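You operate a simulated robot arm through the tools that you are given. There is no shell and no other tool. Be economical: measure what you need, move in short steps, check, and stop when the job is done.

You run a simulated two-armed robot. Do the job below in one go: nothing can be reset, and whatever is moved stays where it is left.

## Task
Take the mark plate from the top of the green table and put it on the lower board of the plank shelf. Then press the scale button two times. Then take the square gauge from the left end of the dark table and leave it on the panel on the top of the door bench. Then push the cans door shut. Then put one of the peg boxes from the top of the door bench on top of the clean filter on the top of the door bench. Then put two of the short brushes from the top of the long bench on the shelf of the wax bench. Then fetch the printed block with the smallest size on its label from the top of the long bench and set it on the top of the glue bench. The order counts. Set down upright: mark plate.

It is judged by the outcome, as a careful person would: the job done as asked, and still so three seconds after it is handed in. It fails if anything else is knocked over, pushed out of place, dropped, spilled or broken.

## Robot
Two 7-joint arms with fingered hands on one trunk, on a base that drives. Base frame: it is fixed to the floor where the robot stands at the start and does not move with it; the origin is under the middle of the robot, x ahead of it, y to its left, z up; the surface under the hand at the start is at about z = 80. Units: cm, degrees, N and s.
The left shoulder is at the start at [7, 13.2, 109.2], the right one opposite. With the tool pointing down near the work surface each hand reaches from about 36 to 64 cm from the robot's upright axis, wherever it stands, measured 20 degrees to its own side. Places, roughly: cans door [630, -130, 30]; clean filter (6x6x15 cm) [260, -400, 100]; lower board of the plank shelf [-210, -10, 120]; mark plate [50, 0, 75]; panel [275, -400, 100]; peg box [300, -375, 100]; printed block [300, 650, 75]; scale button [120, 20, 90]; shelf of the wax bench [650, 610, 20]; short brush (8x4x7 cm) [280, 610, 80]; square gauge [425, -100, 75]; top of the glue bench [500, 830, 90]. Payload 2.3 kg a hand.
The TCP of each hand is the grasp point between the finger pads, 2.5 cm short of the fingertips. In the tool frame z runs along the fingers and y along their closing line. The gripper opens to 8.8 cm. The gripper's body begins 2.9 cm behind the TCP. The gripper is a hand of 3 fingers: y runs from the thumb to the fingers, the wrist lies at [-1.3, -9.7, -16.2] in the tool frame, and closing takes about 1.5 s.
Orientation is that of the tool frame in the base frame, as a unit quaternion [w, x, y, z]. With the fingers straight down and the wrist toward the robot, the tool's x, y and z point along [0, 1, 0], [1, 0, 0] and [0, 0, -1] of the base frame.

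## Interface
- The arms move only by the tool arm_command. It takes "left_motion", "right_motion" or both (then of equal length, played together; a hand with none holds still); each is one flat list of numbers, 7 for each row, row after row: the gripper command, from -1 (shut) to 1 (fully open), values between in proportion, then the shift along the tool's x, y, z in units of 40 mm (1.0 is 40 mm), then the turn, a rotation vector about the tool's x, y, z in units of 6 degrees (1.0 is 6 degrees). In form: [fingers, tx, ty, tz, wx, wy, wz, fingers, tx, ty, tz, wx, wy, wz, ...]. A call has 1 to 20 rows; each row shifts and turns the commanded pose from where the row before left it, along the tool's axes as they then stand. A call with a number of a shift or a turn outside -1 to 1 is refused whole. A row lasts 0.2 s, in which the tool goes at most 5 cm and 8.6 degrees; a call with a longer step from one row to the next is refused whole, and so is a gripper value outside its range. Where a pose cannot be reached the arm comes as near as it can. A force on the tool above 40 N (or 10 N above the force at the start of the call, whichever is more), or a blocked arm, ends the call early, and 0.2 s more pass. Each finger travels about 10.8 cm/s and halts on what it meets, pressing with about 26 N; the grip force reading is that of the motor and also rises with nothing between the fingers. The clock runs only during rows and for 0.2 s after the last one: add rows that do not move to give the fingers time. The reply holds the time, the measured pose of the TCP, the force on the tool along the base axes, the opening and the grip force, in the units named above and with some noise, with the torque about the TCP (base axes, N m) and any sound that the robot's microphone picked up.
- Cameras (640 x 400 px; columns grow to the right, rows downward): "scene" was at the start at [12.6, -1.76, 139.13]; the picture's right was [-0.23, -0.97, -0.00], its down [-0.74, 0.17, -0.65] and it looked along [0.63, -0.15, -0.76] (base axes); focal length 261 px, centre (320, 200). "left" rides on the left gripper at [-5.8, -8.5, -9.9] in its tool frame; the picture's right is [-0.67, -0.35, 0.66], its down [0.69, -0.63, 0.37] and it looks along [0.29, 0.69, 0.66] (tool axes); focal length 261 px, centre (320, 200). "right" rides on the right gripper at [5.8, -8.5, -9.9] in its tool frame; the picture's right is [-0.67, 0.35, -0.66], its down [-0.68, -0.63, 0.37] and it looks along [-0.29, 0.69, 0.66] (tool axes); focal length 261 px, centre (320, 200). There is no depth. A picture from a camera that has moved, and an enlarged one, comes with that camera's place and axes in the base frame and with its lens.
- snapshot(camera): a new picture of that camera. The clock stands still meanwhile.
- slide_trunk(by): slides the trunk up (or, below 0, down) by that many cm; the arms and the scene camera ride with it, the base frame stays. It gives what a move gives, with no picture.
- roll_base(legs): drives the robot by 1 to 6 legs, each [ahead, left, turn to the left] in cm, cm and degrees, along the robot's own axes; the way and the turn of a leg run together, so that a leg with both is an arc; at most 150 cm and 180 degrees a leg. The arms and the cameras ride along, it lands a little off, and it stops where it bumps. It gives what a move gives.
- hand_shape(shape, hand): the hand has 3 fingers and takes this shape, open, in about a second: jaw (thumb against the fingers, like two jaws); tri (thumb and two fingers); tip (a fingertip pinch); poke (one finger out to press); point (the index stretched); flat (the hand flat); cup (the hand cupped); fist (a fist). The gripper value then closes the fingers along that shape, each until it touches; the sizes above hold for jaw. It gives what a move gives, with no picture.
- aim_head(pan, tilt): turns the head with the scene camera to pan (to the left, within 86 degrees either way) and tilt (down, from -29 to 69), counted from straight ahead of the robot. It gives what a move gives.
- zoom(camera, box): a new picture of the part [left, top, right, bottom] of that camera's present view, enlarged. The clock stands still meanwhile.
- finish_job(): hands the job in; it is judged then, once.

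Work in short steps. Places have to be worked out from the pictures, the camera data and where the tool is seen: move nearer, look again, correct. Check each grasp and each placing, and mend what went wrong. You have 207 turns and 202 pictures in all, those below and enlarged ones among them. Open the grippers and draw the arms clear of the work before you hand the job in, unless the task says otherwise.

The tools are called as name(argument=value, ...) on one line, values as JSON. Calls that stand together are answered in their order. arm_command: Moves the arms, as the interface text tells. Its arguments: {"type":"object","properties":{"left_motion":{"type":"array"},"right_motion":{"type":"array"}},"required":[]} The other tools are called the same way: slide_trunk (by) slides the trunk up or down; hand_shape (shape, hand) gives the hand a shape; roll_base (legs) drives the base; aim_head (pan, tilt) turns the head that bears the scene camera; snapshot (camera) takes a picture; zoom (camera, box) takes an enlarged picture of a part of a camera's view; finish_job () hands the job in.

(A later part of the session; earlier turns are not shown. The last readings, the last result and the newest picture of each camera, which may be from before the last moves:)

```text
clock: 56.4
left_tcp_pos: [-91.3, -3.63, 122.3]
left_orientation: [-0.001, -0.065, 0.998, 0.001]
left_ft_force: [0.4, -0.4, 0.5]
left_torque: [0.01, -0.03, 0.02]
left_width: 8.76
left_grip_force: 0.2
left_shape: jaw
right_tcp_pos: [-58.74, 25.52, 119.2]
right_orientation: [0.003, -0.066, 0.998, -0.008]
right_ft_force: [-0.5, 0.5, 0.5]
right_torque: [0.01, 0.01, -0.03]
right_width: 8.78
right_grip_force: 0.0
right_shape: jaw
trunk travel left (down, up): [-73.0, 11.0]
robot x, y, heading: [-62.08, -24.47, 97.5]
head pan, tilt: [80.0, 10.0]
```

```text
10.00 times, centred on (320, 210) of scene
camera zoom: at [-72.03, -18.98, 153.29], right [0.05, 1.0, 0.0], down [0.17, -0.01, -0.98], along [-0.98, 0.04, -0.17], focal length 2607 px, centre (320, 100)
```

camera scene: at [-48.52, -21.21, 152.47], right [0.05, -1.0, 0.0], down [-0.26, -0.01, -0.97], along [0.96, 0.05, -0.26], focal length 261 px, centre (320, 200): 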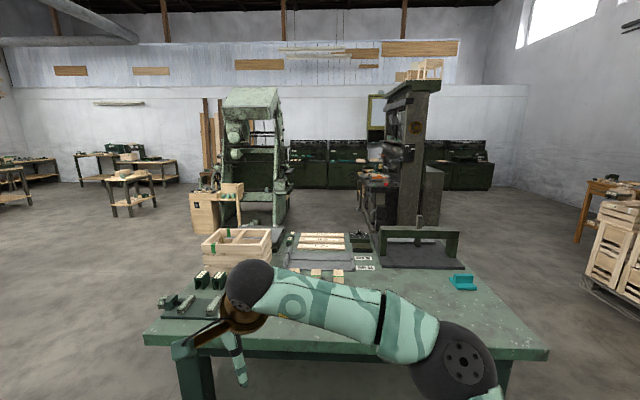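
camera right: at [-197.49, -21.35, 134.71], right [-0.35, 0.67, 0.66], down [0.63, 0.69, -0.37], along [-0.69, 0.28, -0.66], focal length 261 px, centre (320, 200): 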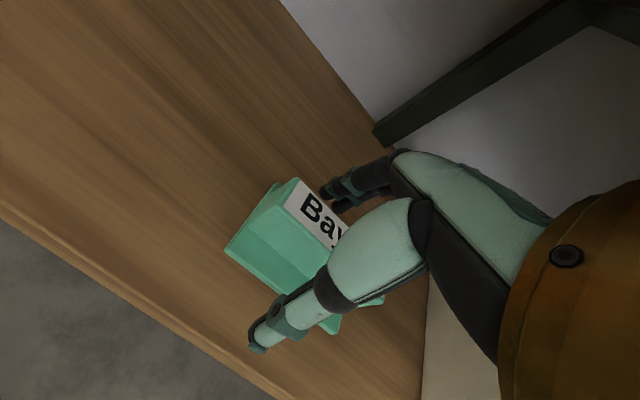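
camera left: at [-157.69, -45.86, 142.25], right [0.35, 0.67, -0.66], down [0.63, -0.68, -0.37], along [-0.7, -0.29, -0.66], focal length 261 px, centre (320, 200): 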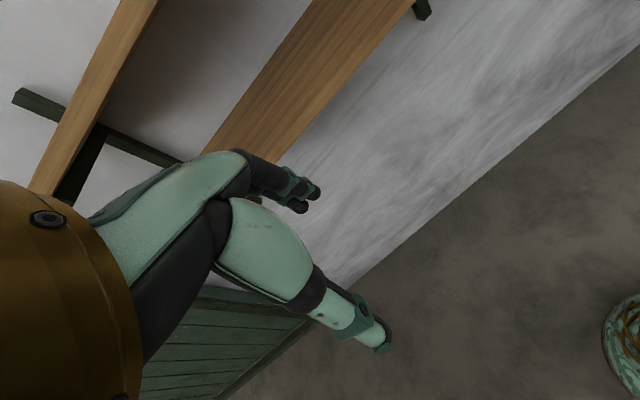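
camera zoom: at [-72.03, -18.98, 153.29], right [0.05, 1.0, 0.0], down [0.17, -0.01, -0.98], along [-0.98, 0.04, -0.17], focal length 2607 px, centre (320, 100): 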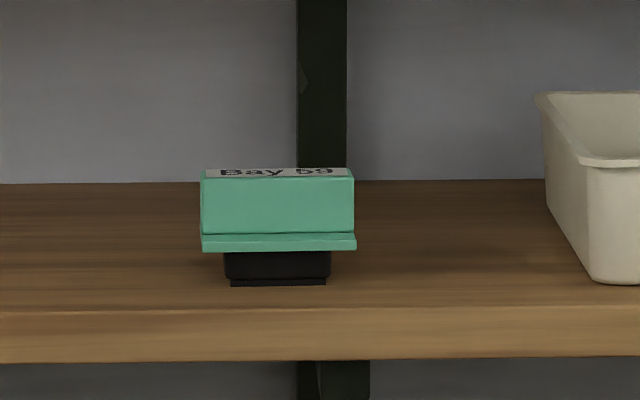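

The plate stands upright on its black foot, well on the lower board. Now I turn back toward the green table to find the scale.

roll_base(legs=[[0, 0, -80]])

aim_head(pan=0, tilt=20)

zoom(camera="scene", box=[160, 100, 480, 300])

snapshot(camera="scene")

```text
clock: 60.2
left_tcp_pos: [-46.98, 8.09, 122.25]
left_orientation: [0.0, 0.589, 0.808, 0.001]
left_ft_force: [-0.2, 0.7, -1.0]
left_torque: [-0.02, 0.01, 0.04]
left_width: 8.79
left_grip_force: 0.0
left_shape: jaw
right_tcp_pos: [-12.55, -18.78, 119.27]
right_orientation: [-0.001, 0.587, 0.81, -0.008]
right_ft_force: [0.0, 0.9, 0.6]
right_torque: [-0.01, -0.03, 0.01]
right_width: 8.75
right_grip_force: 0.0
right_shape: jaw
trunk travel left (down, up): [-73.0, 11.0]
robot x, y, heading: [-62.47, -24.37, 17.9]
head pan, tilt: [80.0, 10.0]
```

```text
clock: 61.8
left_tcp_pos: [-47.06, 8.04, 122.27]
left_orientation: [0.0, 0.589, 0.808, 0.001]
left_ft_force: [-0.8, -1.5, -1.0]
left_torque: [-0.03, 0.02, 0.03]
left_width: 8.78
left_grip_force: 0.1
left_shape: jaw
right_tcp_pos: [-12.45, -18.78, 119.31]
right_orientation: [-0.003, 0.588, 0.809, -0.009]
right_ft_force: [0.0, 0.1, -0.5]
right_torque: [-0.04, 0.02, 0.03]
right_width: 8.77
right_grip_force: 0.1
right_shape: jaw
trunk travel left (down, up): [-73.0, 11.0]
robot x, y, heading: [-62.42, -24.36, 17.7]
head pan, tilt: [0.0, 20.0]
```

```text
2.00 times, centred on (320, 200) of scene
camera zoom: at [-48.42, -19.99, 151.66], right [0.31, -0.95, 0.0], down [-0.33, -0.1, -0.94], along [0.89, 0.29, -0.34], focal length 521 px, centre (320, 200)
```

zoom: 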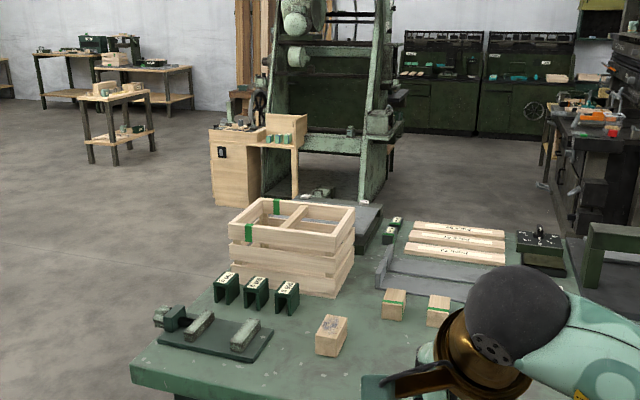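

```text
167 pictures are left
camera scene: at [-48.42, -19.99, 151.66], right [0.31, -0.95, 0.0], down [-0.33, -0.1, -0.94], along [0.89, 0.29, -0.34], focal length 261 px, centre (320, 200)
```

scene: 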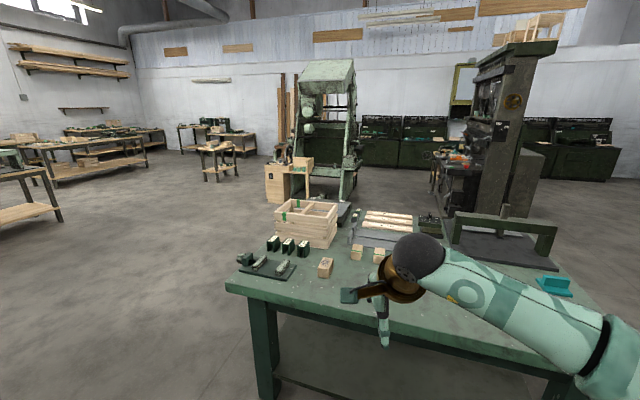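

The scale seems to be behind the crate at the table's far-left corner. I drive around to the table's left side and face it.

roll_base(legs=[[0, 0, 72.3], [125, 0, 0], [0, 0, -90], [150, 0, 0], [20, 0, 0], [0, 0, -90]])

aim_head(pan=0, tilt=35)

snapshot(camera="scene")

```text
clock: 86.9
left_tcp_pos: [134.71, 69.31, 122.31]
left_orientation: [0.001, 1.0, -0.017, 0.0]
left_ft_force: [-0.9, 0.0, 0.5]
left_torque: [-0.02, 0.01, 0.0]
left_width: 8.79
left_grip_force: 0.0
left_shape: jaw
right_tcp_pos: [97.9, 45.71, 119.16]
right_orientation: [-0.007, 1.0, -0.015, -0.004]
right_ft_force: [0.5, -0.5, -0.5]
right_torque: [0.0, 0.02, 0.0]
right_width: 8.78
right_grip_force: 0.0
right_shape: jaw
trunk travel left (down, up): [-73.0, 11.0]
robot x, y, heading: [109.3, 94.36, -91.8]
head pan, tilt: [0.0, 20.0]
```

```text
clock: 87.7
left_tcp_pos: [134.65, 69.21, 122.26]
left_orientation: [0.001, 1.0, -0.015, 0.0]
left_ft_force: [0.0, 0.2, 0.7]
left_torque: [0.0, -0.01, -0.01]
left_width: 8.76
left_grip_force: 0.0
left_shape: jaw
right_tcp_pos: [97.92, 45.69, 119.17]
right_orientation: [-0.008, 1.0, -0.015, -0.004]
right_ft_force: [-0.4, 0.3, -0.7]
right_torque: [0.01, 0.0, 0.01]
right_width: 8.78
right_grip_force: 0.0
right_shape: jaw
trunk travel left (down, up): [-73.0, 11.0]
robot x, y, heading: [109.07, 94.22, -92.0]
head pan, tilt: [0.0, 35.0]
```

```text
166 pictures are left
camera scene: at [108.83, 80.5, 149.28], right [-1.0, 0.03, 0.0], down [0.02, 0.57, -0.82], along [-0.03, -0.82, -0.57], focal length 261 px, centre (320, 200)
```

scene: 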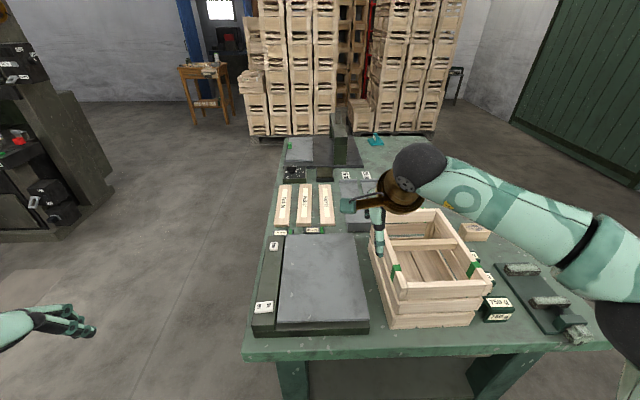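

The scale is visible with small labelled buttons along its left side. I zoom in on them.

zoom(camera="scene", box=[230, 220, 390, 320])

zoom(camera="scene", box=[240, 220, 304, 260])

```text
4.00 times, centred on (310, 270) of scene
camera zoom: at [108.83, 80.5, 149.28], right [-1.0, 0.03, 0.0], down [0.02, 0.57, -0.82], along [-0.03, -0.82, -0.57], focal length 1043 px, centre (360, -80)
```

zoom: 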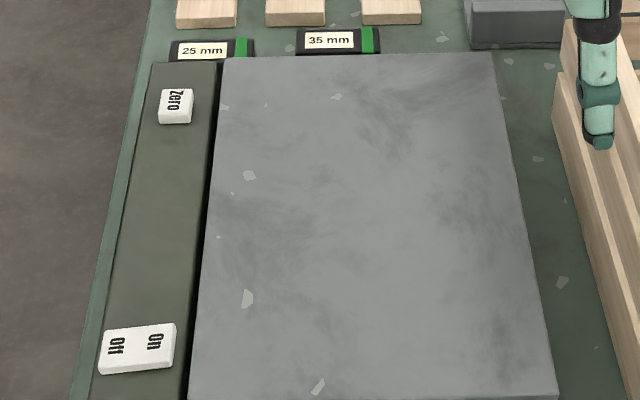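

```text
10.00 times, centred on (272, 240) of scene
camera zoom: at [108.83, 80.5, 149.28], right [-1.0, 0.03, 0.0], down [0.02, 0.57, -0.82], along [-0.03, -0.82, -0.57], focal length 2607 px, centre (800, -200)
```

zoom: 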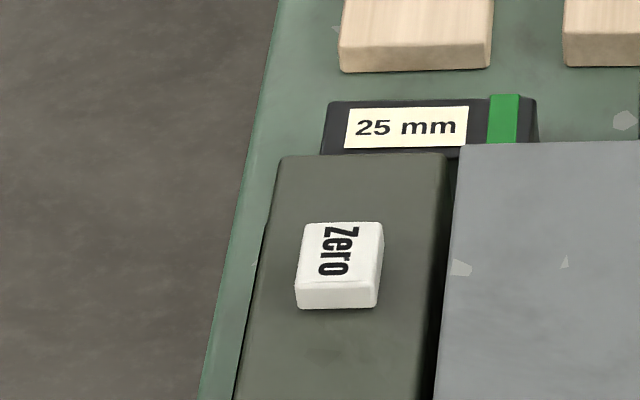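

The "Zero" button at about (121.6, 19, 88) matches the given place; the On/Off is a separate rocker. I lower the trunk 8, approach 20 cm, set the left hand to poke and move it near.

slide_trunk(by=-8)

roll_base(legs=[[18, 0, 2]])

hand_shape(hand="left", shape="poke")

snapshot(camera="left")

snapshot(camera="scene")

```text
clock: 88.8
left_tcp_pos: [134.72, 69.17, 114.37]
left_orientation: [0.001, 1.0, -0.016, 0.0]
left_ft_force: [0.3, 0.1, -0.6]
left_torque: [-0.01, 0.0, -0.02]
left_width: 8.77
left_grip_force: 0.0
left_shape: jaw
right_tcp_pos: [97.81, 45.63, 111.19]
right_orientation: [-0.008, 1.0, -0.015, -0.004]
right_ft_force: [0.5, -0.2, 0.4]
right_torque: [-0.01, -0.03, -0.01]
right_width: 8.76
right_grip_force: 0.0
right_shape: jaw
trunk travel left (down, up): [-65.0, 19.0]
robot x, y, heading: [109.25, 94.1, -91.9]
head pan, tilt: [0.0, 35.0]
```

```text
clock: 90.4
left_tcp_pos: [135.46, 52.21, 114.4]
left_orientation: [0.002, 1.0, 0.004, 0.0]
left_ft_force: [-0.1, 0.8, 0.5]
left_torque: [-0.01, 0.0, -0.03]
left_width: 8.74
left_grip_force: 0.0
left_shape: jaw
right_tcp_pos: [99.43, 27.36, 111.31]
right_orientation: [-0.006, 1.0, 0.004, -0.003]
right_ft_force: [0.1, 0.7, 0.3]
right_torque: [0.03, 0.0, 0.01]
right_width: 8.77
right_grip_force: 0.0
right_shape: jaw
trunk travel left (down, up): [-65.0, 19.0]
robot x, y, heading: [108.83, 76.06, -89.5]
head pan, tilt: [0.0, 35.0]
```

```text
clock: 91.3
left_tcp_pos: [135.37, 52.09, 114.27]
left_orientation: [0.0, 1.0, 0.003, 0.0]
left_ft_force: [-0.2, -0.3, -0.1]
left_torque: [0.0, -0.01, 0.0]
left_width: 0.0
left_grip_force: 0.1
left_shape: poke
right_tcp_pos: [99.55, 27.07, 111.32]
right_orientation: [-0.007, 1.0, 0.005, -0.005]
right_ft_force: [-0.2, -0.2, 0.3]
right_torque: [0.0, 0.02, 0.03]
right_width: 8.76
right_grip_force: 0.1
right_shape: jaw
trunk travel left (down, up): [-65.0, 19.0]
robot x, y, heading: [109.03, 76.1, -89.7]
head pan, tilt: [0.0, 35.0]
```

```text
163 pictures are left
camera left: at [129.48, 60.36, 124.21], right [-0.67, 0.34, -0.66], down [0.68, 0.63, -0.37], along [0.29, -0.69, -0.66], focal length 261 px, centre (320, 200)
```

left: 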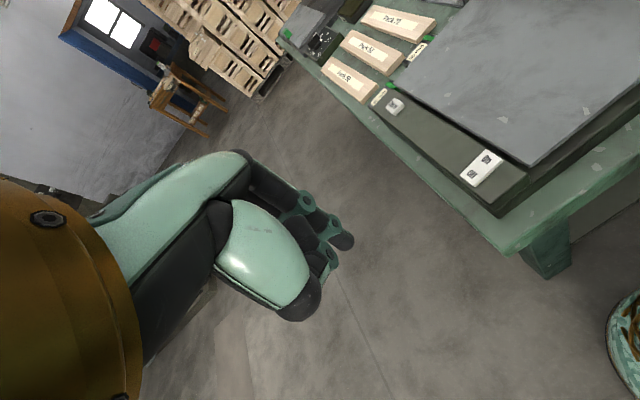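

```text
162 pictures are left
camera scene: at [109.1, 62.31, 141.28], right [-1.0, -0.01, 0.0], down [0.0, 0.57, -0.82], along [0.0, -0.82, -0.57], focal length 261 px, centre (320, 200)
```

scene: 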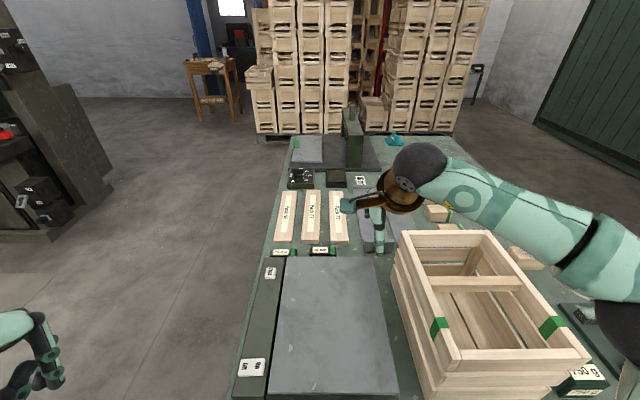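

The poke tip sits about (-1.2, 0.1, -1.3) base-wise from the TCP; the button's at ≈(122, 18.5, 87.6). I move over it at a safe height and look.

arm_command(left_motion=[1, -0.305, 0.84, 0.23, 0, 0, 0, 1, -0.305, 0.84, 0.23, 0, 0, 0, 1, -0.305, 0.84, 0.23, 0, 0, 0, 1, -0.305, 0.84, 0.23, 0, 0, 0, 1, -0.305, 0.84, 0.23, 0, 0, 0, 1, -0.305, 0.84, 0.23, 0, 0, 0, 1, -0.305, 0.84, 0.23, 0, 0, 0, 1, -0.305, 0.84, 0.23, 0, 0, 0, 1, -0.305, 0.84, 0.23, 0, 0, 0, 1, -0.305, 0.84, 0.23, 0, 0, 0, 1, 0, 0, 0.7, 0, 0, 0, 1, 0, 0, 0.7, 0, 0, 0, 1, 0, 0, 0.7, 0, 0, 0, 1, 0, 0, 0, 0, 0, 0])

zoom(camera="left", box=[260, 140, 420, 240])

zoom(camera="scene", box=[200, 220, 360, 320])

```text
clock: 94.3
left_tcp_pos: [123.43, 18.44, 96.58]
left_orientation: [0.0, 1.0, 0.002, -0.001]
left_ft_force: [-0.2, -0.2, 0.9]
left_torque: [0.01, -0.03, 0.0]
left_width: 0.0
left_grip_force: 0.0
left_shape: poke
right_tcp_pos: [99.41, 27.07, 111.39]
right_orientation: [-0.007, 1.0, 0.005, -0.005]
right_ft_force: [-0.2, -0.2, 0.1]
right_torque: [-0.03, 0.0, -0.03]
right_width: 8.78
right_grip_force: 0.1
right_shape: jaw
trunk travel left (down, up): [-65.0, 19.0]
robot x, y, heading: [109.05, 75.87, -89.8]
head pan, tilt: [0.0, 35.0]
```

```text
4.00 times, centred on (340, 190) of left
camera zoom: at [117.5, 26.77, 106.53], right [-0.67, 0.34, -0.66], down [0.68, 0.63, -0.37], along [0.29, -0.69, -0.66], focal length 1043 px, centre (240, 240)
```

zoom: 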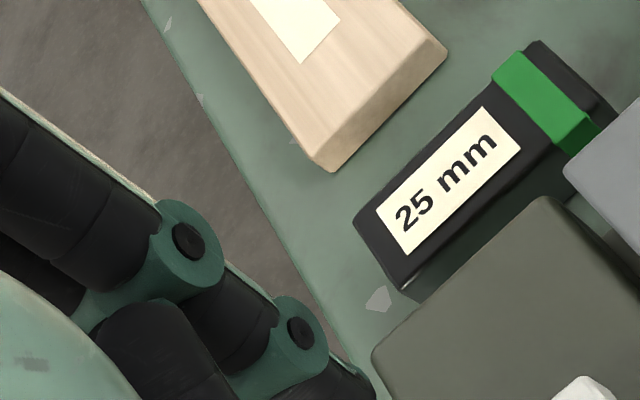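

```text
4.00 times, centred on (280, 270) of scene
camera zoom: at [109.11, 62.34, 141.28], right [-1.0, -0.01, 0.0], down [0.0, 0.57, -0.82], along [0.0, -0.82, -0.57], focal length 1043 px, centre (480, -80)
```

zoom: 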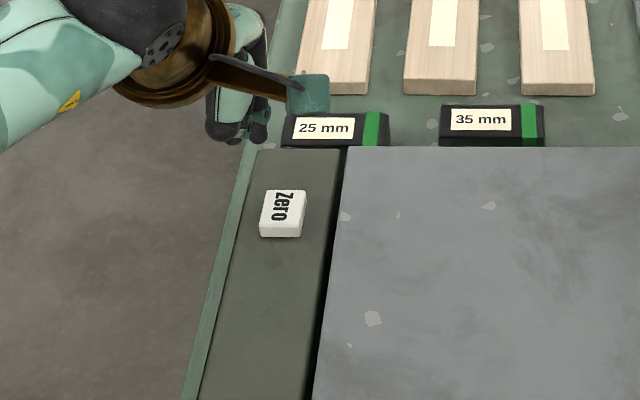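

snapshot(camera="left")

zoom(camera="scene", box=[200, 190, 330, 290])

```text
159 pictures are left
camera left: at [117.5, 26.77, 106.53], right [-0.67, 0.34, -0.66], down [0.68, 0.63, -0.37], along [0.29, -0.69, -0.66], focal length 261 px, centre (320, 200)
```

left: 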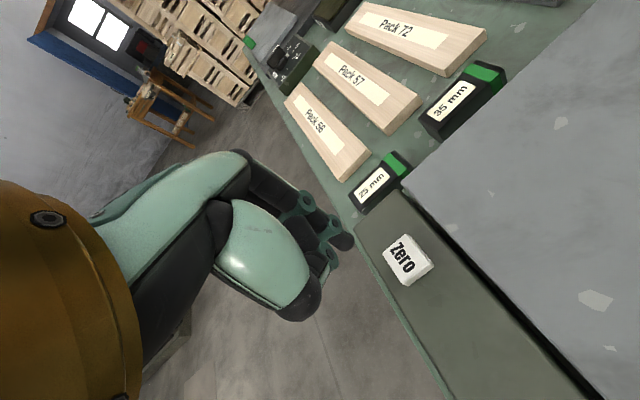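

```text
4.00 times, centred on (265, 240) of scene
camera zoom: at [109.11, 62.34, 141.28], right [-1.0, -0.01, 0.0], down [0.0, 0.57, -0.82], along [0.0, -0.82, -0.57], focal length 1043 px, centre (540, 40)
```

zoom: 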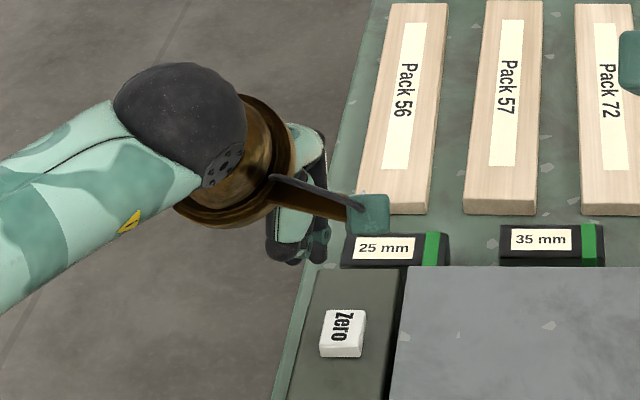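

Tip is directly above the button within 4 mm. I correct and descend to ~7 mm above it.

arm_command(left_motion=[1, -0.07, 0.1, 0.5, 0, 0, 0, 1, 0, 0, 0.5, 0, 0, 0, 1, 0, 0, 0.5, 0, 0, 0, 1, 0, 0, 0.1, 0, 0, 0, 1, 0, 0, 0, 0, 0, 0])

zoom(camera="left", box=[260, 190, 420, 290])

zoom(camera="scene", box=[200, 220, 330, 320])

```text
clock: 95.5
left_tcp_pos: [123.18, 17.78, 90.22]
left_orientation: [0.001, 1.0, 0.004, 0.0]
left_ft_force: [0.7, -1.3, 0.8]
left_torque: [0.02, -0.01, 0.01]
left_width: 0.01
left_grip_force: 0.1
left_shape: poke
right_tcp_pos: [99.45, 27.12, 111.28]
right_orientation: [-0.007, 1.0, 0.004, -0.004]
right_ft_force: [-0.7, 0.4, -0.2]
right_torque: [0.01, 0.02, 0.0]
right_width: 8.75
right_grip_force: 0.0
right_shape: jaw
trunk travel left (down, up): [-65.0, 19.0]
robot x, y, heading: [108.7, 76.24, -89.6]
head pan, tilt: [0.0, 35.0]
```

```text
4.00 times, centred on (340, 240) of left
camera zoom: at [117.27, 26.2, 100.18], right [-0.67, 0.34, -0.66], down [0.68, 0.63, -0.37], along [0.29, -0.69, -0.66], focal length 1043 px, centre (240, 40)
```

zoom: 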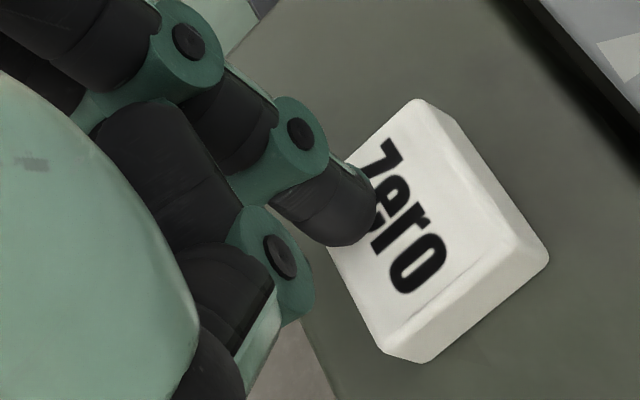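

```text
4.00 times, centred on (265, 270) of scene
camera zoom: at [109.1, 62.32, 141.28], right [-1.0, -0.01, 0.0], down [0.0, 0.57, -0.82], along [0.0, -0.82, -0.57], focal length 1043 px, centre (540, -80)
```

zoom: 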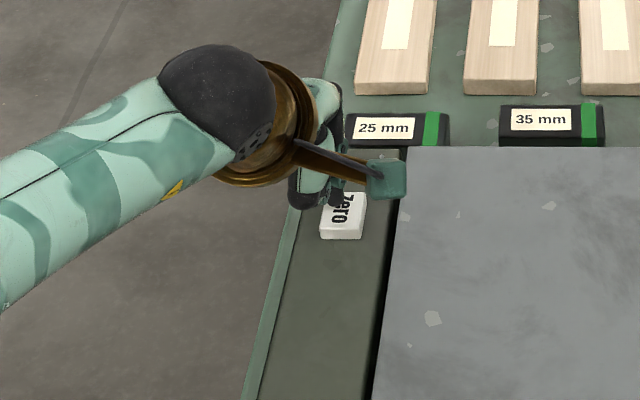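

Tip is over the button. I shift 5 mm and lower slowly until contact/click.

arm_command(left_motion=[1, -0.12, 0, 0.1, 0, 0, 0, 1, 0, 0, 0.1, 0, 0, 0, 1, 0, 0, 0.05, 0, 0, 0, 1, 0, 0, 0.05, 0, 0, 0, 1, 0, 0, 0.05, 0, 0, 0, 1, 0, 0, 0, 0, 0, 0])

```text
clock: 96.9
left_tcp_pos: [122.95, 18.21, 89.44]
left_orientation: [0.006, 1.0, 0.004, -0.002]
left_ft_force: [11.3, -10.7, 33.7]
left_torque: [-0.46, -0.1, 0.12]
left_width: 0.0
left_grip_force: 0.1
left_shape: poke
right_tcp_pos: [99.6, 27.44, 111.55]
right_orientation: [-0.005, 1.0, 0.006, -0.005]
right_ft_force: [-0.4, 0.2, -0.2]
right_torque: [0.0, 0.0, 0.0]
right_width: 8.74
right_grip_force: 0.0
right_shape: jaw
trunk travel left (down, up): [-65.0, 19.0]
robot x, y, heading: [108.74, 76.03, -89.5]
head pan, tilt: [0.0, 35.0]
heard: click
```

A click was heard: first press. I raise clear to release.

arm_command(left_motion=[1, 0, 0, -0.3, 0, 0, 0, 1, 0, 0, -0.3, 0, 0, 0, 1, 0, 0, 0, 0, 0, 0, 1, 0, 0, 0, 0, 0, 0])

zoom(camera="left", box=[260, 190, 420, 290])

```text
clock: 97.9
left_tcp_pos: [122.56, 17.98, 91.14]
left_orientation: [0.0, 1.0, 0.003, 0.0]
left_ft_force: [0.0, -0.8, 0.3]
left_torque: [-0.01, 0.01, -0.02]
left_width: 0.0
left_grip_force: 0.1
left_shape: poke
right_tcp_pos: [99.4, 27.0, 111.31]
right_orientation: [-0.008, 1.0, 0.004, -0.004]
right_ft_force: [-0.3, 0.2, 0.7]
right_torque: [0.01, -0.01, 0.01]
right_width: 8.77
right_grip_force: 0.0
right_shape: jaw
trunk travel left (down, up): [-65.0, 19.0]
robot x, y, heading: [108.67, 76.02, -89.8]
head pan, tilt: [0.0, 35.0]
```

```text
4.00 times, centred on (340, 240) of left
camera zoom: at [116.71, 26.19, 101.21], right [-0.67, 0.34, -0.66], down [0.68, 0.63, -0.37], along [0.29, -0.69, -0.66], focal length 1043 px, centre (240, 40)
```

zoom: 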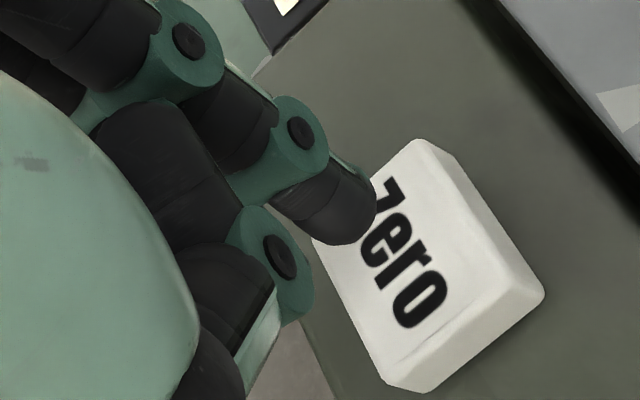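

Released. I press a second time the same way.

arm_command(left_motion=[1, 0, 0, 0.2, 0, 0, 0, 1, 0, 0, 0.1, 0, 0, 0, 1, 0, 0, 0.1, 0, 0, 0, 1, 0, 0, 0.05, 0, 0, 0, 1, 0, 0, 0.05, 0, 0, 0, 1, 0, 0, 0.05, 0, 0, 0, 1, 0, 0, 0.05, 0, 0, 0, 1, 0, 0, 0, 0, 0, 0])

```text
clock: 99.7
left_tcp_pos: [122.73, 18.15, 89.32]
left_orientation: [0.007, 1.0, 0.004, 0.0]
left_ft_force: [3.3, -13.2, 33.8]
left_torque: [-0.32, -0.21, -0.05]
left_width: 0.0
left_grip_force: 0.1
left_shape: poke
right_tcp_pos: [99.31, 27.51, 111.57]
right_orientation: [-0.006, 1.0, 0.004, -0.004]
right_ft_force: [-0.6, -0.5, 0.2]
right_torque: [-0.01, 0.0, 0.04]
right_width: 8.79
right_grip_force: 0.1
right_shape: jaw
trunk travel left (down, up): [-65.0, 19.0]
robot x, y, heading: [108.69, 76.05, -89.6]
head pan, tilt: [0.0, 35.0]
heard: click
```

Second click heard. I raise the hand and bring it back to the tucked pose, then back off from the table.

arm_command(left_motion=[1, 0, 0, -0.5, 0, 0, 0, 1, 0, 0, -0.9, 0, 0, 0, 1, 0, 0, -0.9, 0, 0, 0, 1, 0, 0, -0.9, 0, 0, 0, 1, 0.305, -0.84, -0.3, 0, 0, 0, 1, 0.305, -0.84, -0.3, 0, 0, 0, 1, 0.305, -0.84, -0.3, 0, 0, 0, 1, 0.305, -0.84, -0.3, 0, 0, 0, 1, 0.305, -0.84, -0.3, 0, 0, 0, 1, 0.305, -0.84, -0.3, 0, 0, 0, 1, 0.305, -0.84, -0.3, 0, 0, 0, 1, 0.305, -0.84, -0.3, 0, 0, 0, 1, 0.305, -0.84, -0.3, 0, 0, 0, 1, 0.305, -0.84, 0, 0, 0, 0, 1, 0, 0, 0, 0, 0, 0])

hand_shape(hand="left", shape="jaw")

roll_base(legs=[[-22, 0, 0], [0, 0, 55]])

aim_head(pan=0, tilt=15)

snapshot(camera="scene")

```text
clock: 102.9
left_tcp_pos: [134.72, 51.9, 112.45]
left_orientation: [0.001, 1.0, 0.004, 0.0]
left_ft_force: [-0.4, 0.5, -0.6]
left_torque: [0.0, 0.0, 0.05]
left_width: 0.01
left_grip_force: 0.0
left_shape: poke
right_tcp_pos: [99.39, 27.14, 111.25]
right_orientation: [-0.007, 1.0, 0.005, -0.004]
right_ft_force: [0.1, -0.2, 0.0]
right_torque: [0.02, 0.02, 0.01]
right_width: 8.75
right_grip_force: 0.0
right_shape: jaw
trunk travel left (down, up): [-65.0, 19.0]
robot x, y, heading: [108.63, 75.92, -89.9]
head pan, tilt: [0.0, 35.0]
```

```text
clock: 103.8
left_tcp_pos: [134.88, 51.9, 112.33]
left_orientation: [0.001, 1.0, 0.003, 0.0]
left_ft_force: [-0.2, 0.0, 0.0]
left_torque: [0.01, 0.01, 0.01]
left_width: 8.78
left_grip_force: 0.1
left_shape: jaw
right_tcp_pos: [99.55, 26.92, 111.26]
right_orientation: [-0.007, 1.0, 0.005, -0.004]
right_ft_force: [-0.1, -1.1, -1.1]
right_torque: [-0.01, -0.01, -0.03]
right_width: 8.77
right_grip_force: 0.0
right_shape: jaw
trunk travel left (down, up): [-65.0, 19.0]
robot x, y, heading: [108.88, 76.09, -89.9]
head pan, tilt: [0.0, 35.0]
```

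```text
clock: 107.9
left_tcp_pos: [143.41, 105.25, 112.53]
left_orientation: [0.001, 0.884, 0.467, 0.001]
left_ft_force: [-0.1, -0.4, -0.2]
left_torque: [0.0, 0.0, 0.0]
left_width: 8.76
left_grip_force: 0.0
left_shape: jaw
right_tcp_pos: [143.93, 62.1, 111.31]
right_orientation: [-0.005, 0.883, 0.469, -0.007]
right_ft_force: [-1.1, -0.1, 0.3]
right_torque: [-0.01, -0.01, 0.03]
right_width: 8.77
right_grip_force: 0.1
right_shape: jaw
trunk travel left (down, up): [-65.0, 19.0]
robot x, y, heading: [108.79, 97.54, -34.0]
head pan, tilt: [0.0, 35.0]
```

```text
clock: 108.7
left_tcp_pos: [143.45, 105.31, 112.41]
left_orientation: [0.0, 0.884, 0.468, 0.0]
left_ft_force: [0.5, -0.3, -0.2]
left_torque: [-0.02, 0.0, -0.02]
left_width: 8.77
left_grip_force: 0.0
left_shape: jaw
right_tcp_pos: [143.93, 62.14, 111.29]
right_orientation: [-0.004, 0.883, 0.47, -0.007]
right_ft_force: [0.3, 0.5, 0.1]
right_torque: [0.0, 0.01, 0.02]
right_width: 8.75
right_grip_force: 0.1
right_shape: jaw
trunk travel left (down, up): [-65.0, 19.0]
robot x, y, heading: [108.72, 97.34, -33.9]
head pan, tilt: [0.0, 15.0]
```

```text
154 pictures are left
camera scene: at [120.78, 89.71, 144.47], right [-0.56, -0.83, 0.0], down [-0.21, 0.15, -0.97], along [0.8, -0.54, -0.26], focal length 261 px, centre (320, 200)
```

scene: 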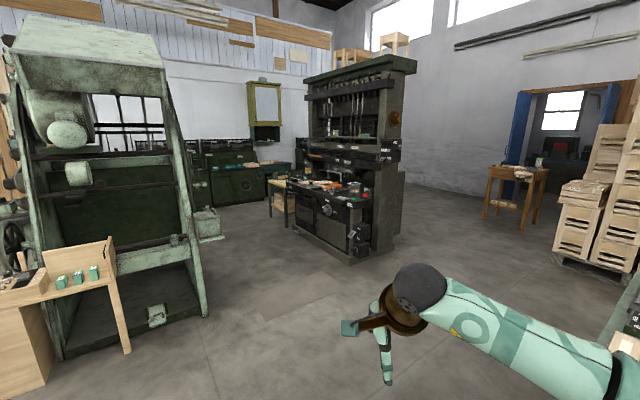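

The dark bench with tall rack lies toward (425,-100). I zoom in on it.

zoom(camera="scene", box=[250, 130, 410, 230])

```text
4.00 times, centred on (330, 180) of scene
camera zoom: at [120.78, 89.71, 144.47], right [-0.56, -0.83, 0.0], down [-0.21, 0.15, -0.97], along [0.8, -0.54, -0.26], focal length 1043 px, centre (280, 280)
```

zoom: 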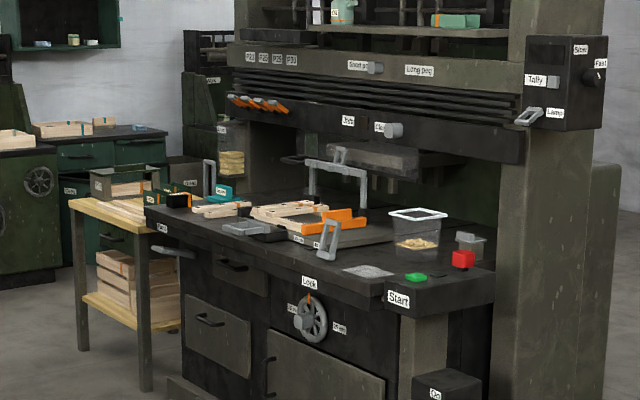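

The dark table's front edge is near y≈-56, its left end (seen from the front) at x≈415-430. I drive around: along +x, diagonally, then along the aisle at y≈5.

roll_base(legs=[[0, 0, 34], [60, 0, 0], [0, 0, -45], [125, 0, 0], [0, 0, 45]])

snapshot(camera="scene")

```text
clock: 123.7
left_tcp_pos: [280.14, 34.33, 112.44]
left_orientation: [0.0, 0.704, 0.71, 0.002]
left_ft_force: [1.0, 1.0, -0.6]
left_torque: [0.07, 0.01, 0.03]
left_width: 8.78
left_grip_force: 0.0
left_shape: jaw
right_tcp_pos: [305.1, -0.89, 111.37]
right_orientation: [-0.002, 0.703, 0.711, -0.007]
right_ft_force: [-0.2, -0.2, -0.1]
right_torque: [-0.06, -0.02, 0.0]
right_width: 8.78
right_grip_force: 0.0
right_shape: jaw
trunk travel left (down, up): [-65.0, 19.0]
robot x, y, heading: [255.96, 8.74, 0.6]
head pan, tilt: [0.0, 15.0]
```

```text
152 pictures are left
camera scene: at [270.38, 8.61, 144.47], right [0.01, -1.0, 0.0], down [-0.26, 0.0, -0.97], along [0.97, 0.01, -0.26], focal length 261 px, centre (320, 200)
```

scene: 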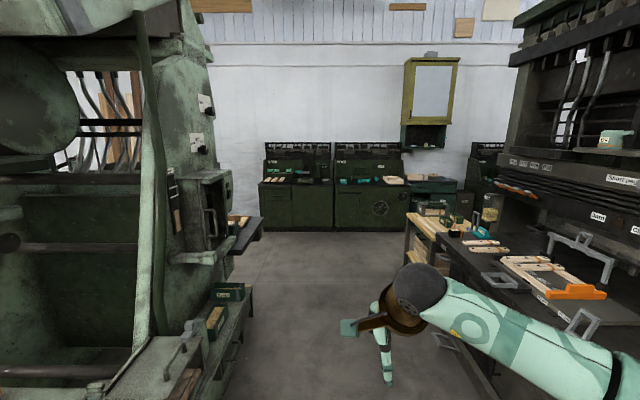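

Aisle is clear. I drive ahead 150 and turn to face the dark table.

roll_base(legs=[[150, 0, -0.5], [0, 0, -90]])

aim_head(pan=0, tilt=35)

snapshot(camera="scene")

```text
clock: 128.9
left_tcp_pos: [381.81, 37.1, 113.16]
left_orientation: [-0.005, 0.656, 0.755, 0.01]
left_ft_force: [-0.6, 0.1, -0.5]
left_torque: [0.01, 0.02, 0.02]
left_width: 8.8
left_grip_force: 0.0
left_shape: jaw
right_tcp_pos: [411.18, 5.68, 111.38]
right_orientation: [-0.006, 0.655, 0.756, 0.0]
right_ft_force: [0.1, 0.1, 0.3]
right_torque: [-0.03, 0.01, 0.06]
right_width: 8.75
right_grip_force: 0.0
right_shape: jaw
trunk travel left (down, up): [-65.0, 19.0]
robot x, y, heading: [361.64, 10.39, 7.9]
head pan, tilt: [0.0, 15.0]
stopped in leg 1: the robot was blocked; the commanded pose is now the measured one
```

```text
clock: 129.8
left_tcp_pos: [381.79, 37.19, 113.15]
left_orientation: [-0.005, 0.657, 0.754, 0.009]
left_ft_force: [0.2, 0.3, -0.3]
left_torque: [0.02, -0.01, 0.04]
left_width: 8.79
left_grip_force: 0.1
left_shape: jaw
right_tcp_pos: [411.06, 5.53, 111.37]
right_orientation: [-0.007, 0.655, 0.756, -0.001]
right_ft_force: [-0.2, 0.2, 0.0]
right_torque: [0.0, 0.0, 0.02]
right_width: 8.76
right_grip_force: 0.1
right_shape: jaw
trunk travel left (down, up): [-65.0, 19.0]
robot x, y, heading: [361.5, 10.28, 7.9]
head pan, tilt: [0.0, 35.0]
```

```text
151 pictures are left
camera scene: at [374.84, 9.7, 141.37], right [0.14, -0.99, -0.02], down [-0.56, -0.06, -0.82], along [0.81, 0.12, -0.57], focal length 261 px, centre (320, 200)
```

scene: 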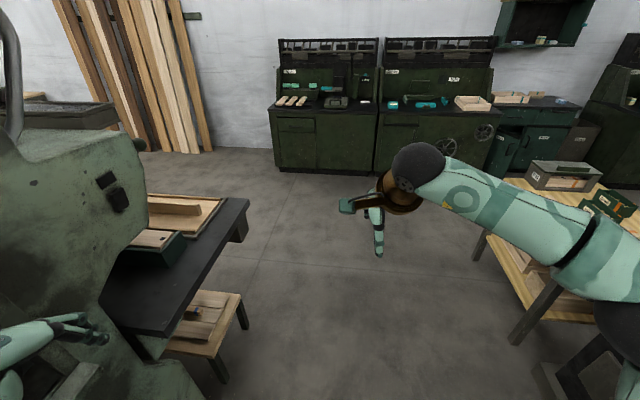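

Something blocked on the left side. I look left and right before moving.

aim_head(pan=60, tilt=45)

snapshot(camera="scene")

aim_head(pan=-60, tilt=45)

snapshot(camera="scene")

```text
clock: 131.1
left_tcp_pos: [381.84, 37.12, 113.02]
left_orientation: [-0.005, 0.655, 0.755, 0.009]
left_ft_force: [-0.3, -0.2, 0.0]
left_torque: [0.0, -0.01, 0.01]
left_width: 8.81
left_grip_force: 0.1
left_shape: jaw
right_tcp_pos: [411.23, 5.75, 111.33]
right_orientation: [-0.006, 0.654, 0.756, 0.0]
right_ft_force: [-1.0, 0.3, -0.9]
right_torque: [-0.02, 0.0, 0.0]
right_width: 8.79
right_grip_force: 0.1
right_shape: jaw
trunk travel left (down, up): [-65.0, 19.0]
robot x, y, heading: [361.47, 10.38, 8.2]
head pan, tilt: [60.0, 45.0]
```

```text
150 pictures are left
camera scene: at [369.27, 16.05, 139.97], right [0.93, -0.37, 0.0], down [-0.26, -0.64, -0.72], along [0.27, 0.67, -0.69], focal length 261 px, centre (320, 200)
```

scene: 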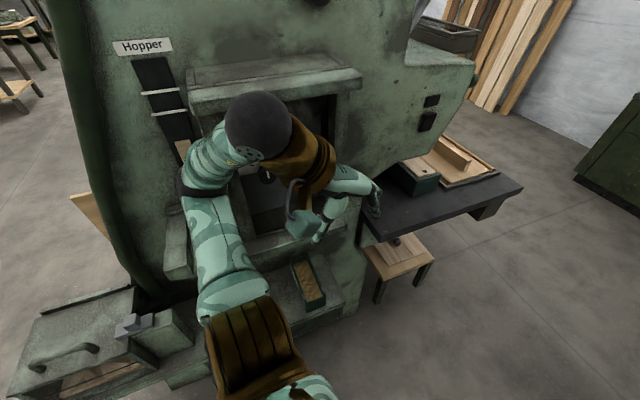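

```text
clock: 133.1
left_tcp_pos: [381.89, 37.29, 112.94]
left_orientation: [-0.003, 0.656, 0.755, 0.01]
left_ft_force: [-0.3, -0.1, 0.1]
left_torque: [-0.03, -0.02, 0.01]
left_width: 8.78
left_grip_force: 0.1
left_shape: jaw
right_tcp_pos: [411.2, 5.5, 111.47]
right_orientation: [-0.006, 0.655, 0.755, 0.001]
right_ft_force: [0.2, 0.1, 0.2]
right_torque: [0.05, -0.01, -0.04]
right_width: 8.75
right_grip_force: 0.1
right_shape: jaw
trunk travel left (down, up): [-65.0, 19.0]
robot x, y, heading: [361.26, 10.78, 7.9]
head pan, tilt: [-60.0, 45.0]
```

```text
149 pictures are left
camera scene: at [371.14, 2.15, 139.7], right [-0.79, -0.62, -0.02], down [-0.43, 0.57, -0.7], along [0.44, -0.54, -0.72], focal length 261 px, centre (320, 200)
```

scene: 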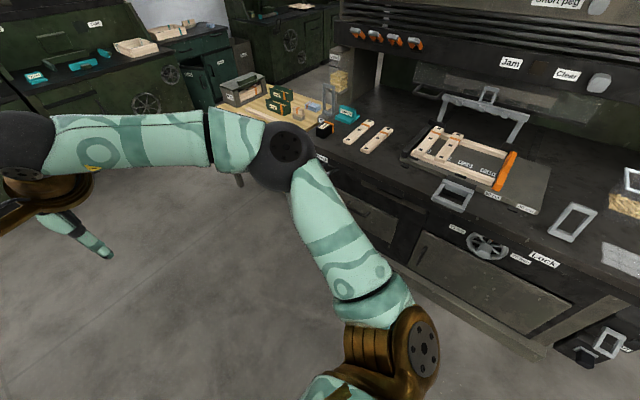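

The left wrist was near the hopper machine; I shift right 18 and straighten. First zoom on the table's left end.

zoom(camera="scene", box=[220, 50, 460, 200])

roll_base(legs=[[0, -18, 0], [0, 0, -8], [38, 0, 0]])

snapshot(camera="scene")

```text
2.67 times, centred on (340, 125) of scene
camera zoom: at [371.14, 2.15, 139.7], right [-0.79, -0.62, -0.02], down [-0.43, 0.57, -0.7], along [0.44, -0.54, -0.72], focal length 695 px, centre (267, 400)
```

zoom: 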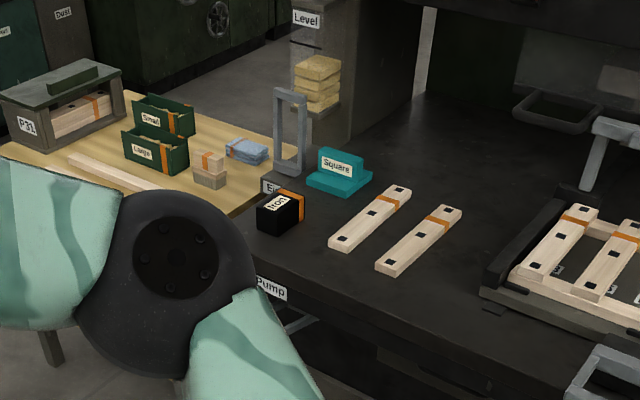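

```text
clock: 137.2
left_tcp_pos: [427.42, 17.47, 112.4]
left_orientation: [0.001, 0.71, 0.704, 0.0]
left_ft_force: [-0.2, -0.6, 0.7]
left_torque: [-0.02, -0.01, 0.03]
left_width: 8.81
left_grip_force: 0.1
left_shape: jaw
right_tcp_pos: [451.83, -18.17, 111.3]
right_orientation: [-0.002, 0.709, 0.705, -0.008]
right_ft_force: [-0.1, 0.1, 0.0]
right_torque: [-0.01, 0.0, 0.03]
right_width: 8.77
right_grip_force: 0.1
right_shape: jaw
trunk travel left (down, up): [-65.0, 19.0]
robot x, y, heading: [402.88, -8.1, -0.7]
head pan, tilt: [-60.0, 45.0]
```

```text
147 pictures are left
camera scene: at [411.92, -15.15, 139.8], right [-0.87, -0.49, 0.0], down [-0.35, 0.62, -0.71], along [0.35, -0.62, -0.71], focal length 261 px, centre (320, 200)
```

scene: 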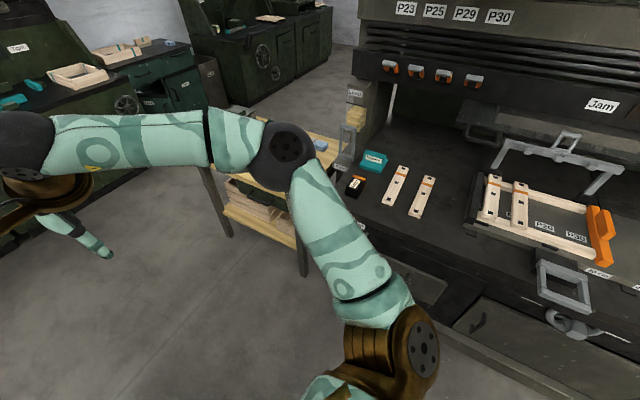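

The square gauge is the teal block labelled "Square" at about (436.6, -103, 75). I move ahead 15 and turn to face the table.

roll_base(legs=[[15, 0, 0], [0, 0, -90]])

aim_head(pan=5, tilt=35)

snapshot(camera="scene")

zoom(camera="scene", box=[200, 150, 360, 250])

```text
clock: 142.4
left_tcp_pos: [444.2, -32.02, 112.37]
left_orientation: [0.0, 1.0, 0.009, 0.001]
left_ft_force: [-0.2, -0.1, 0.5]
left_torque: [-0.01, 0.0, 0.04]
left_width: 8.78
left_grip_force: 0.0
left_shape: jaw
right_tcp_pos: [409.18, -57.44, 111.21]
right_orientation: [-0.007, 1.0, 0.011, -0.004]
right_ft_force: [0.7, 0.4, 0.1]
right_torque: [0.01, -0.01, 0.01]
right_width: 8.78
right_grip_force: 0.0
right_shape: jaw
trunk travel left (down, up): [-65.0, 19.0]
robot x, y, heading: [418.14, -8.49, -88.8]
head pan, tilt: [-60.0, 45.0]
```

```text
clock: 143.7
left_tcp_pos: [444.22, -32.22, 112.38]
left_orientation: [0.0, 1.0, 0.009, 0.0]
left_ft_force: [0.1, -0.3, -1.1]
left_torque: [0.03, 0.03, -0.03]
left_width: 8.79
left_grip_force: 0.0
left_shape: jaw
right_tcp_pos: [409.2, -57.49, 111.32]
right_orientation: [-0.008, 1.0, 0.012, -0.004]
right_ft_force: [0.4, -0.4, -0.3]
right_torque: [0.01, 0.0, -0.01]
right_width: 8.76
right_grip_force: 0.1
right_shape: jaw
trunk travel left (down, up): [-65.0, 19.0]
robot x, y, heading: [418.27, -8.32, -89.0]
head pan, tilt: [5.0, 35.0]
```

```text
146 pictures are left
camera scene: at [419.07, -21.95, 141.27], right [-0.99, -0.11, 0.0], down [-0.06, 0.57, -0.82], along [0.09, -0.81, -0.57], focal length 261 px, centre (320, 200)
```

scene: 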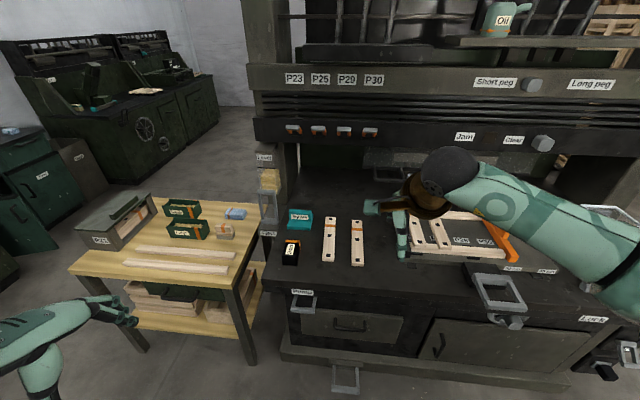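

```text
4.00 times, centred on (280, 200) of scene
camera zoom: at [419.07, -21.95, 141.27], right [-0.99, -0.11, 0.0], down [-0.06, 0.57, -0.82], along [0.09, -0.81, -0.57], focal length 1043 px, centre (480, 200)
```

zoom: 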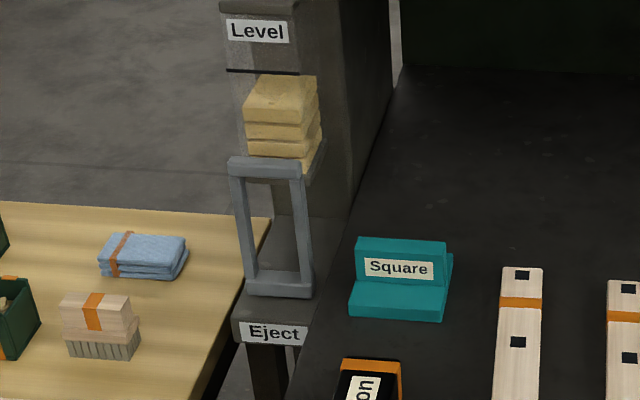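

The gauge sits at ≈(436, -101), L-shaped with the upright along x; beside it is an "Eject" lever I must avoid. I tuck the right hand, lower the trunk 6, and drive in 34 cm.

arm_command(right_motion=[1, -0.6, -0.85, 0, 0, 0, 0, 1, -0.6, -0.85, 0, 0, 0, 0, 1, -0.6, -0.85, 0, 0, 0, 0, 1, -0.6, -0.85, 0, 0, 0, 0, 1, -0.6, -0.85, 0, 0, 0, 0, 1, -0.6, -0.85, 0, 0, 0, 0, 1, -0.6, -0.85, 0, 0, 0, 0, 1, 0, 0, 0, 0, 0, 0])

slide_trunk(by=-6)

roll_base(legs=[[34, 0, 0]])

snapshot(camera="scene")

snapshot(camera="left")

```text
clock: 145.5
left_tcp_pos: [444.2, -32.1, 112.47]
left_orientation: [0.0, 1.0, 0.01, -0.001]
left_ft_force: [0.4, 0.4, 0.5]
left_torque: [0.02, -0.04, -0.02]
left_width: 8.81
left_grip_force: 0.0
left_shape: jaw
right_tcp_pos: [391.83, -34.12, 111.77]
right_orientation: [-0.008, 1.0, 0.011, -0.005]
right_ft_force: [0.6, -0.5, -0.1]
right_torque: [0.02, 0.01, 0.02]
right_width: 8.75
right_grip_force: 0.1
right_shape: jaw
trunk travel left (down, up): [-65.0, 19.0]
robot x, y, heading: [417.5, -8.31, -89.0]
head pan, tilt: [5.0, 35.0]
```

```text
clock: 146.5
left_tcp_pos: [444.19, -32.05, 106.47]
left_orientation: [0.0, 1.0, 0.01, 0.0]
left_ft_force: [0.2, -0.3, 0.3]
left_torque: [-0.02, 0.04, -0.03]
left_width: 8.77
left_grip_force: 0.0
left_shape: jaw
right_tcp_pos: [391.82, -34.18, 105.71]
right_orientation: [-0.008, 1.0, 0.011, -0.004]
right_ft_force: [0.3, 0.0, -0.2]
right_torque: [-0.01, 0.02, 0.0]
right_width: 8.77
right_grip_force: 0.1
right_shape: jaw
trunk travel left (down, up): [-59.0, 25.0]
robot x, y, heading: [418.12, -8.06, -88.8]
head pan, tilt: [5.0, 35.0]
```

```text
clock: 148.7
left_tcp_pos: [444.63, -65.8, 106.37]
left_orientation: [0.002, 1.0, 0.009, -0.001]
left_ft_force: [-0.4, 0.3, 0.4]
left_torque: [-0.02, -0.02, -0.04]
left_width: 8.8
left_grip_force: 0.1
left_shape: jaw
right_tcp_pos: [392.36, -67.81, 105.84]
right_orientation: [-0.007, 1.0, 0.01, -0.004]
right_ft_force: [1.5, 0.2, 0.7]
right_torque: [0.03, 0.02, -0.03]
right_width: 8.78
right_grip_force: 0.0
right_shape: jaw
trunk travel left (down, up): [-59.0, 25.0]
robot x, y, heading: [418.55, -41.7, -88.9]
head pan, tilt: [5.0, 35.0]
```

```text
144 pictures are left
camera scene: at [419.64, -55.59, 135.29], right [-0.99, -0.1, 0.0], down [-0.06, 0.57, -0.82], along [0.08, -0.81, -0.57], focal length 261 px, centre (320, 200)
```

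scene: 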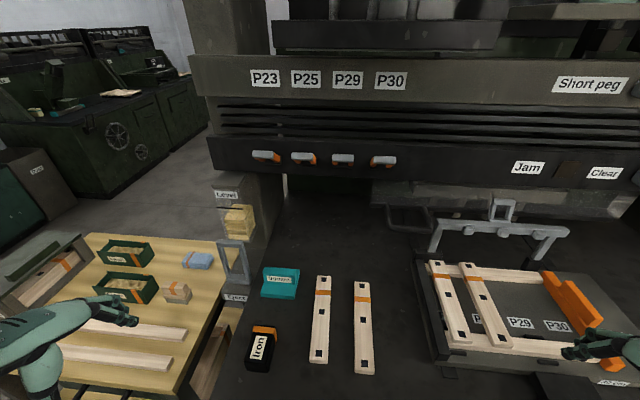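

```text
143 pictures are left
camera left: at [438.69, -57.52, 116.38], right [-0.68, 0.34, -0.66], down [0.67, 0.64, -0.37], along [0.3, -0.69, -0.66], focal length 261 px, centre (320, 200)
```

left: 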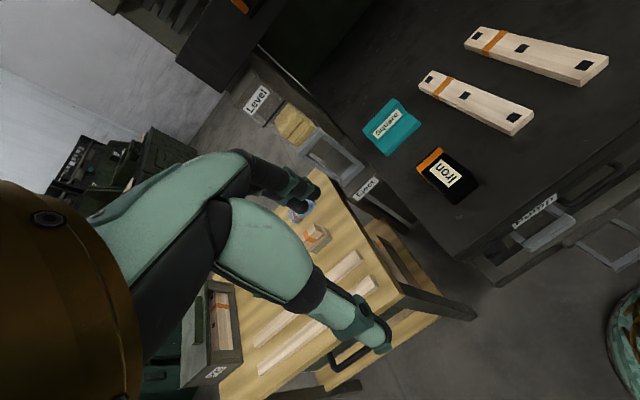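

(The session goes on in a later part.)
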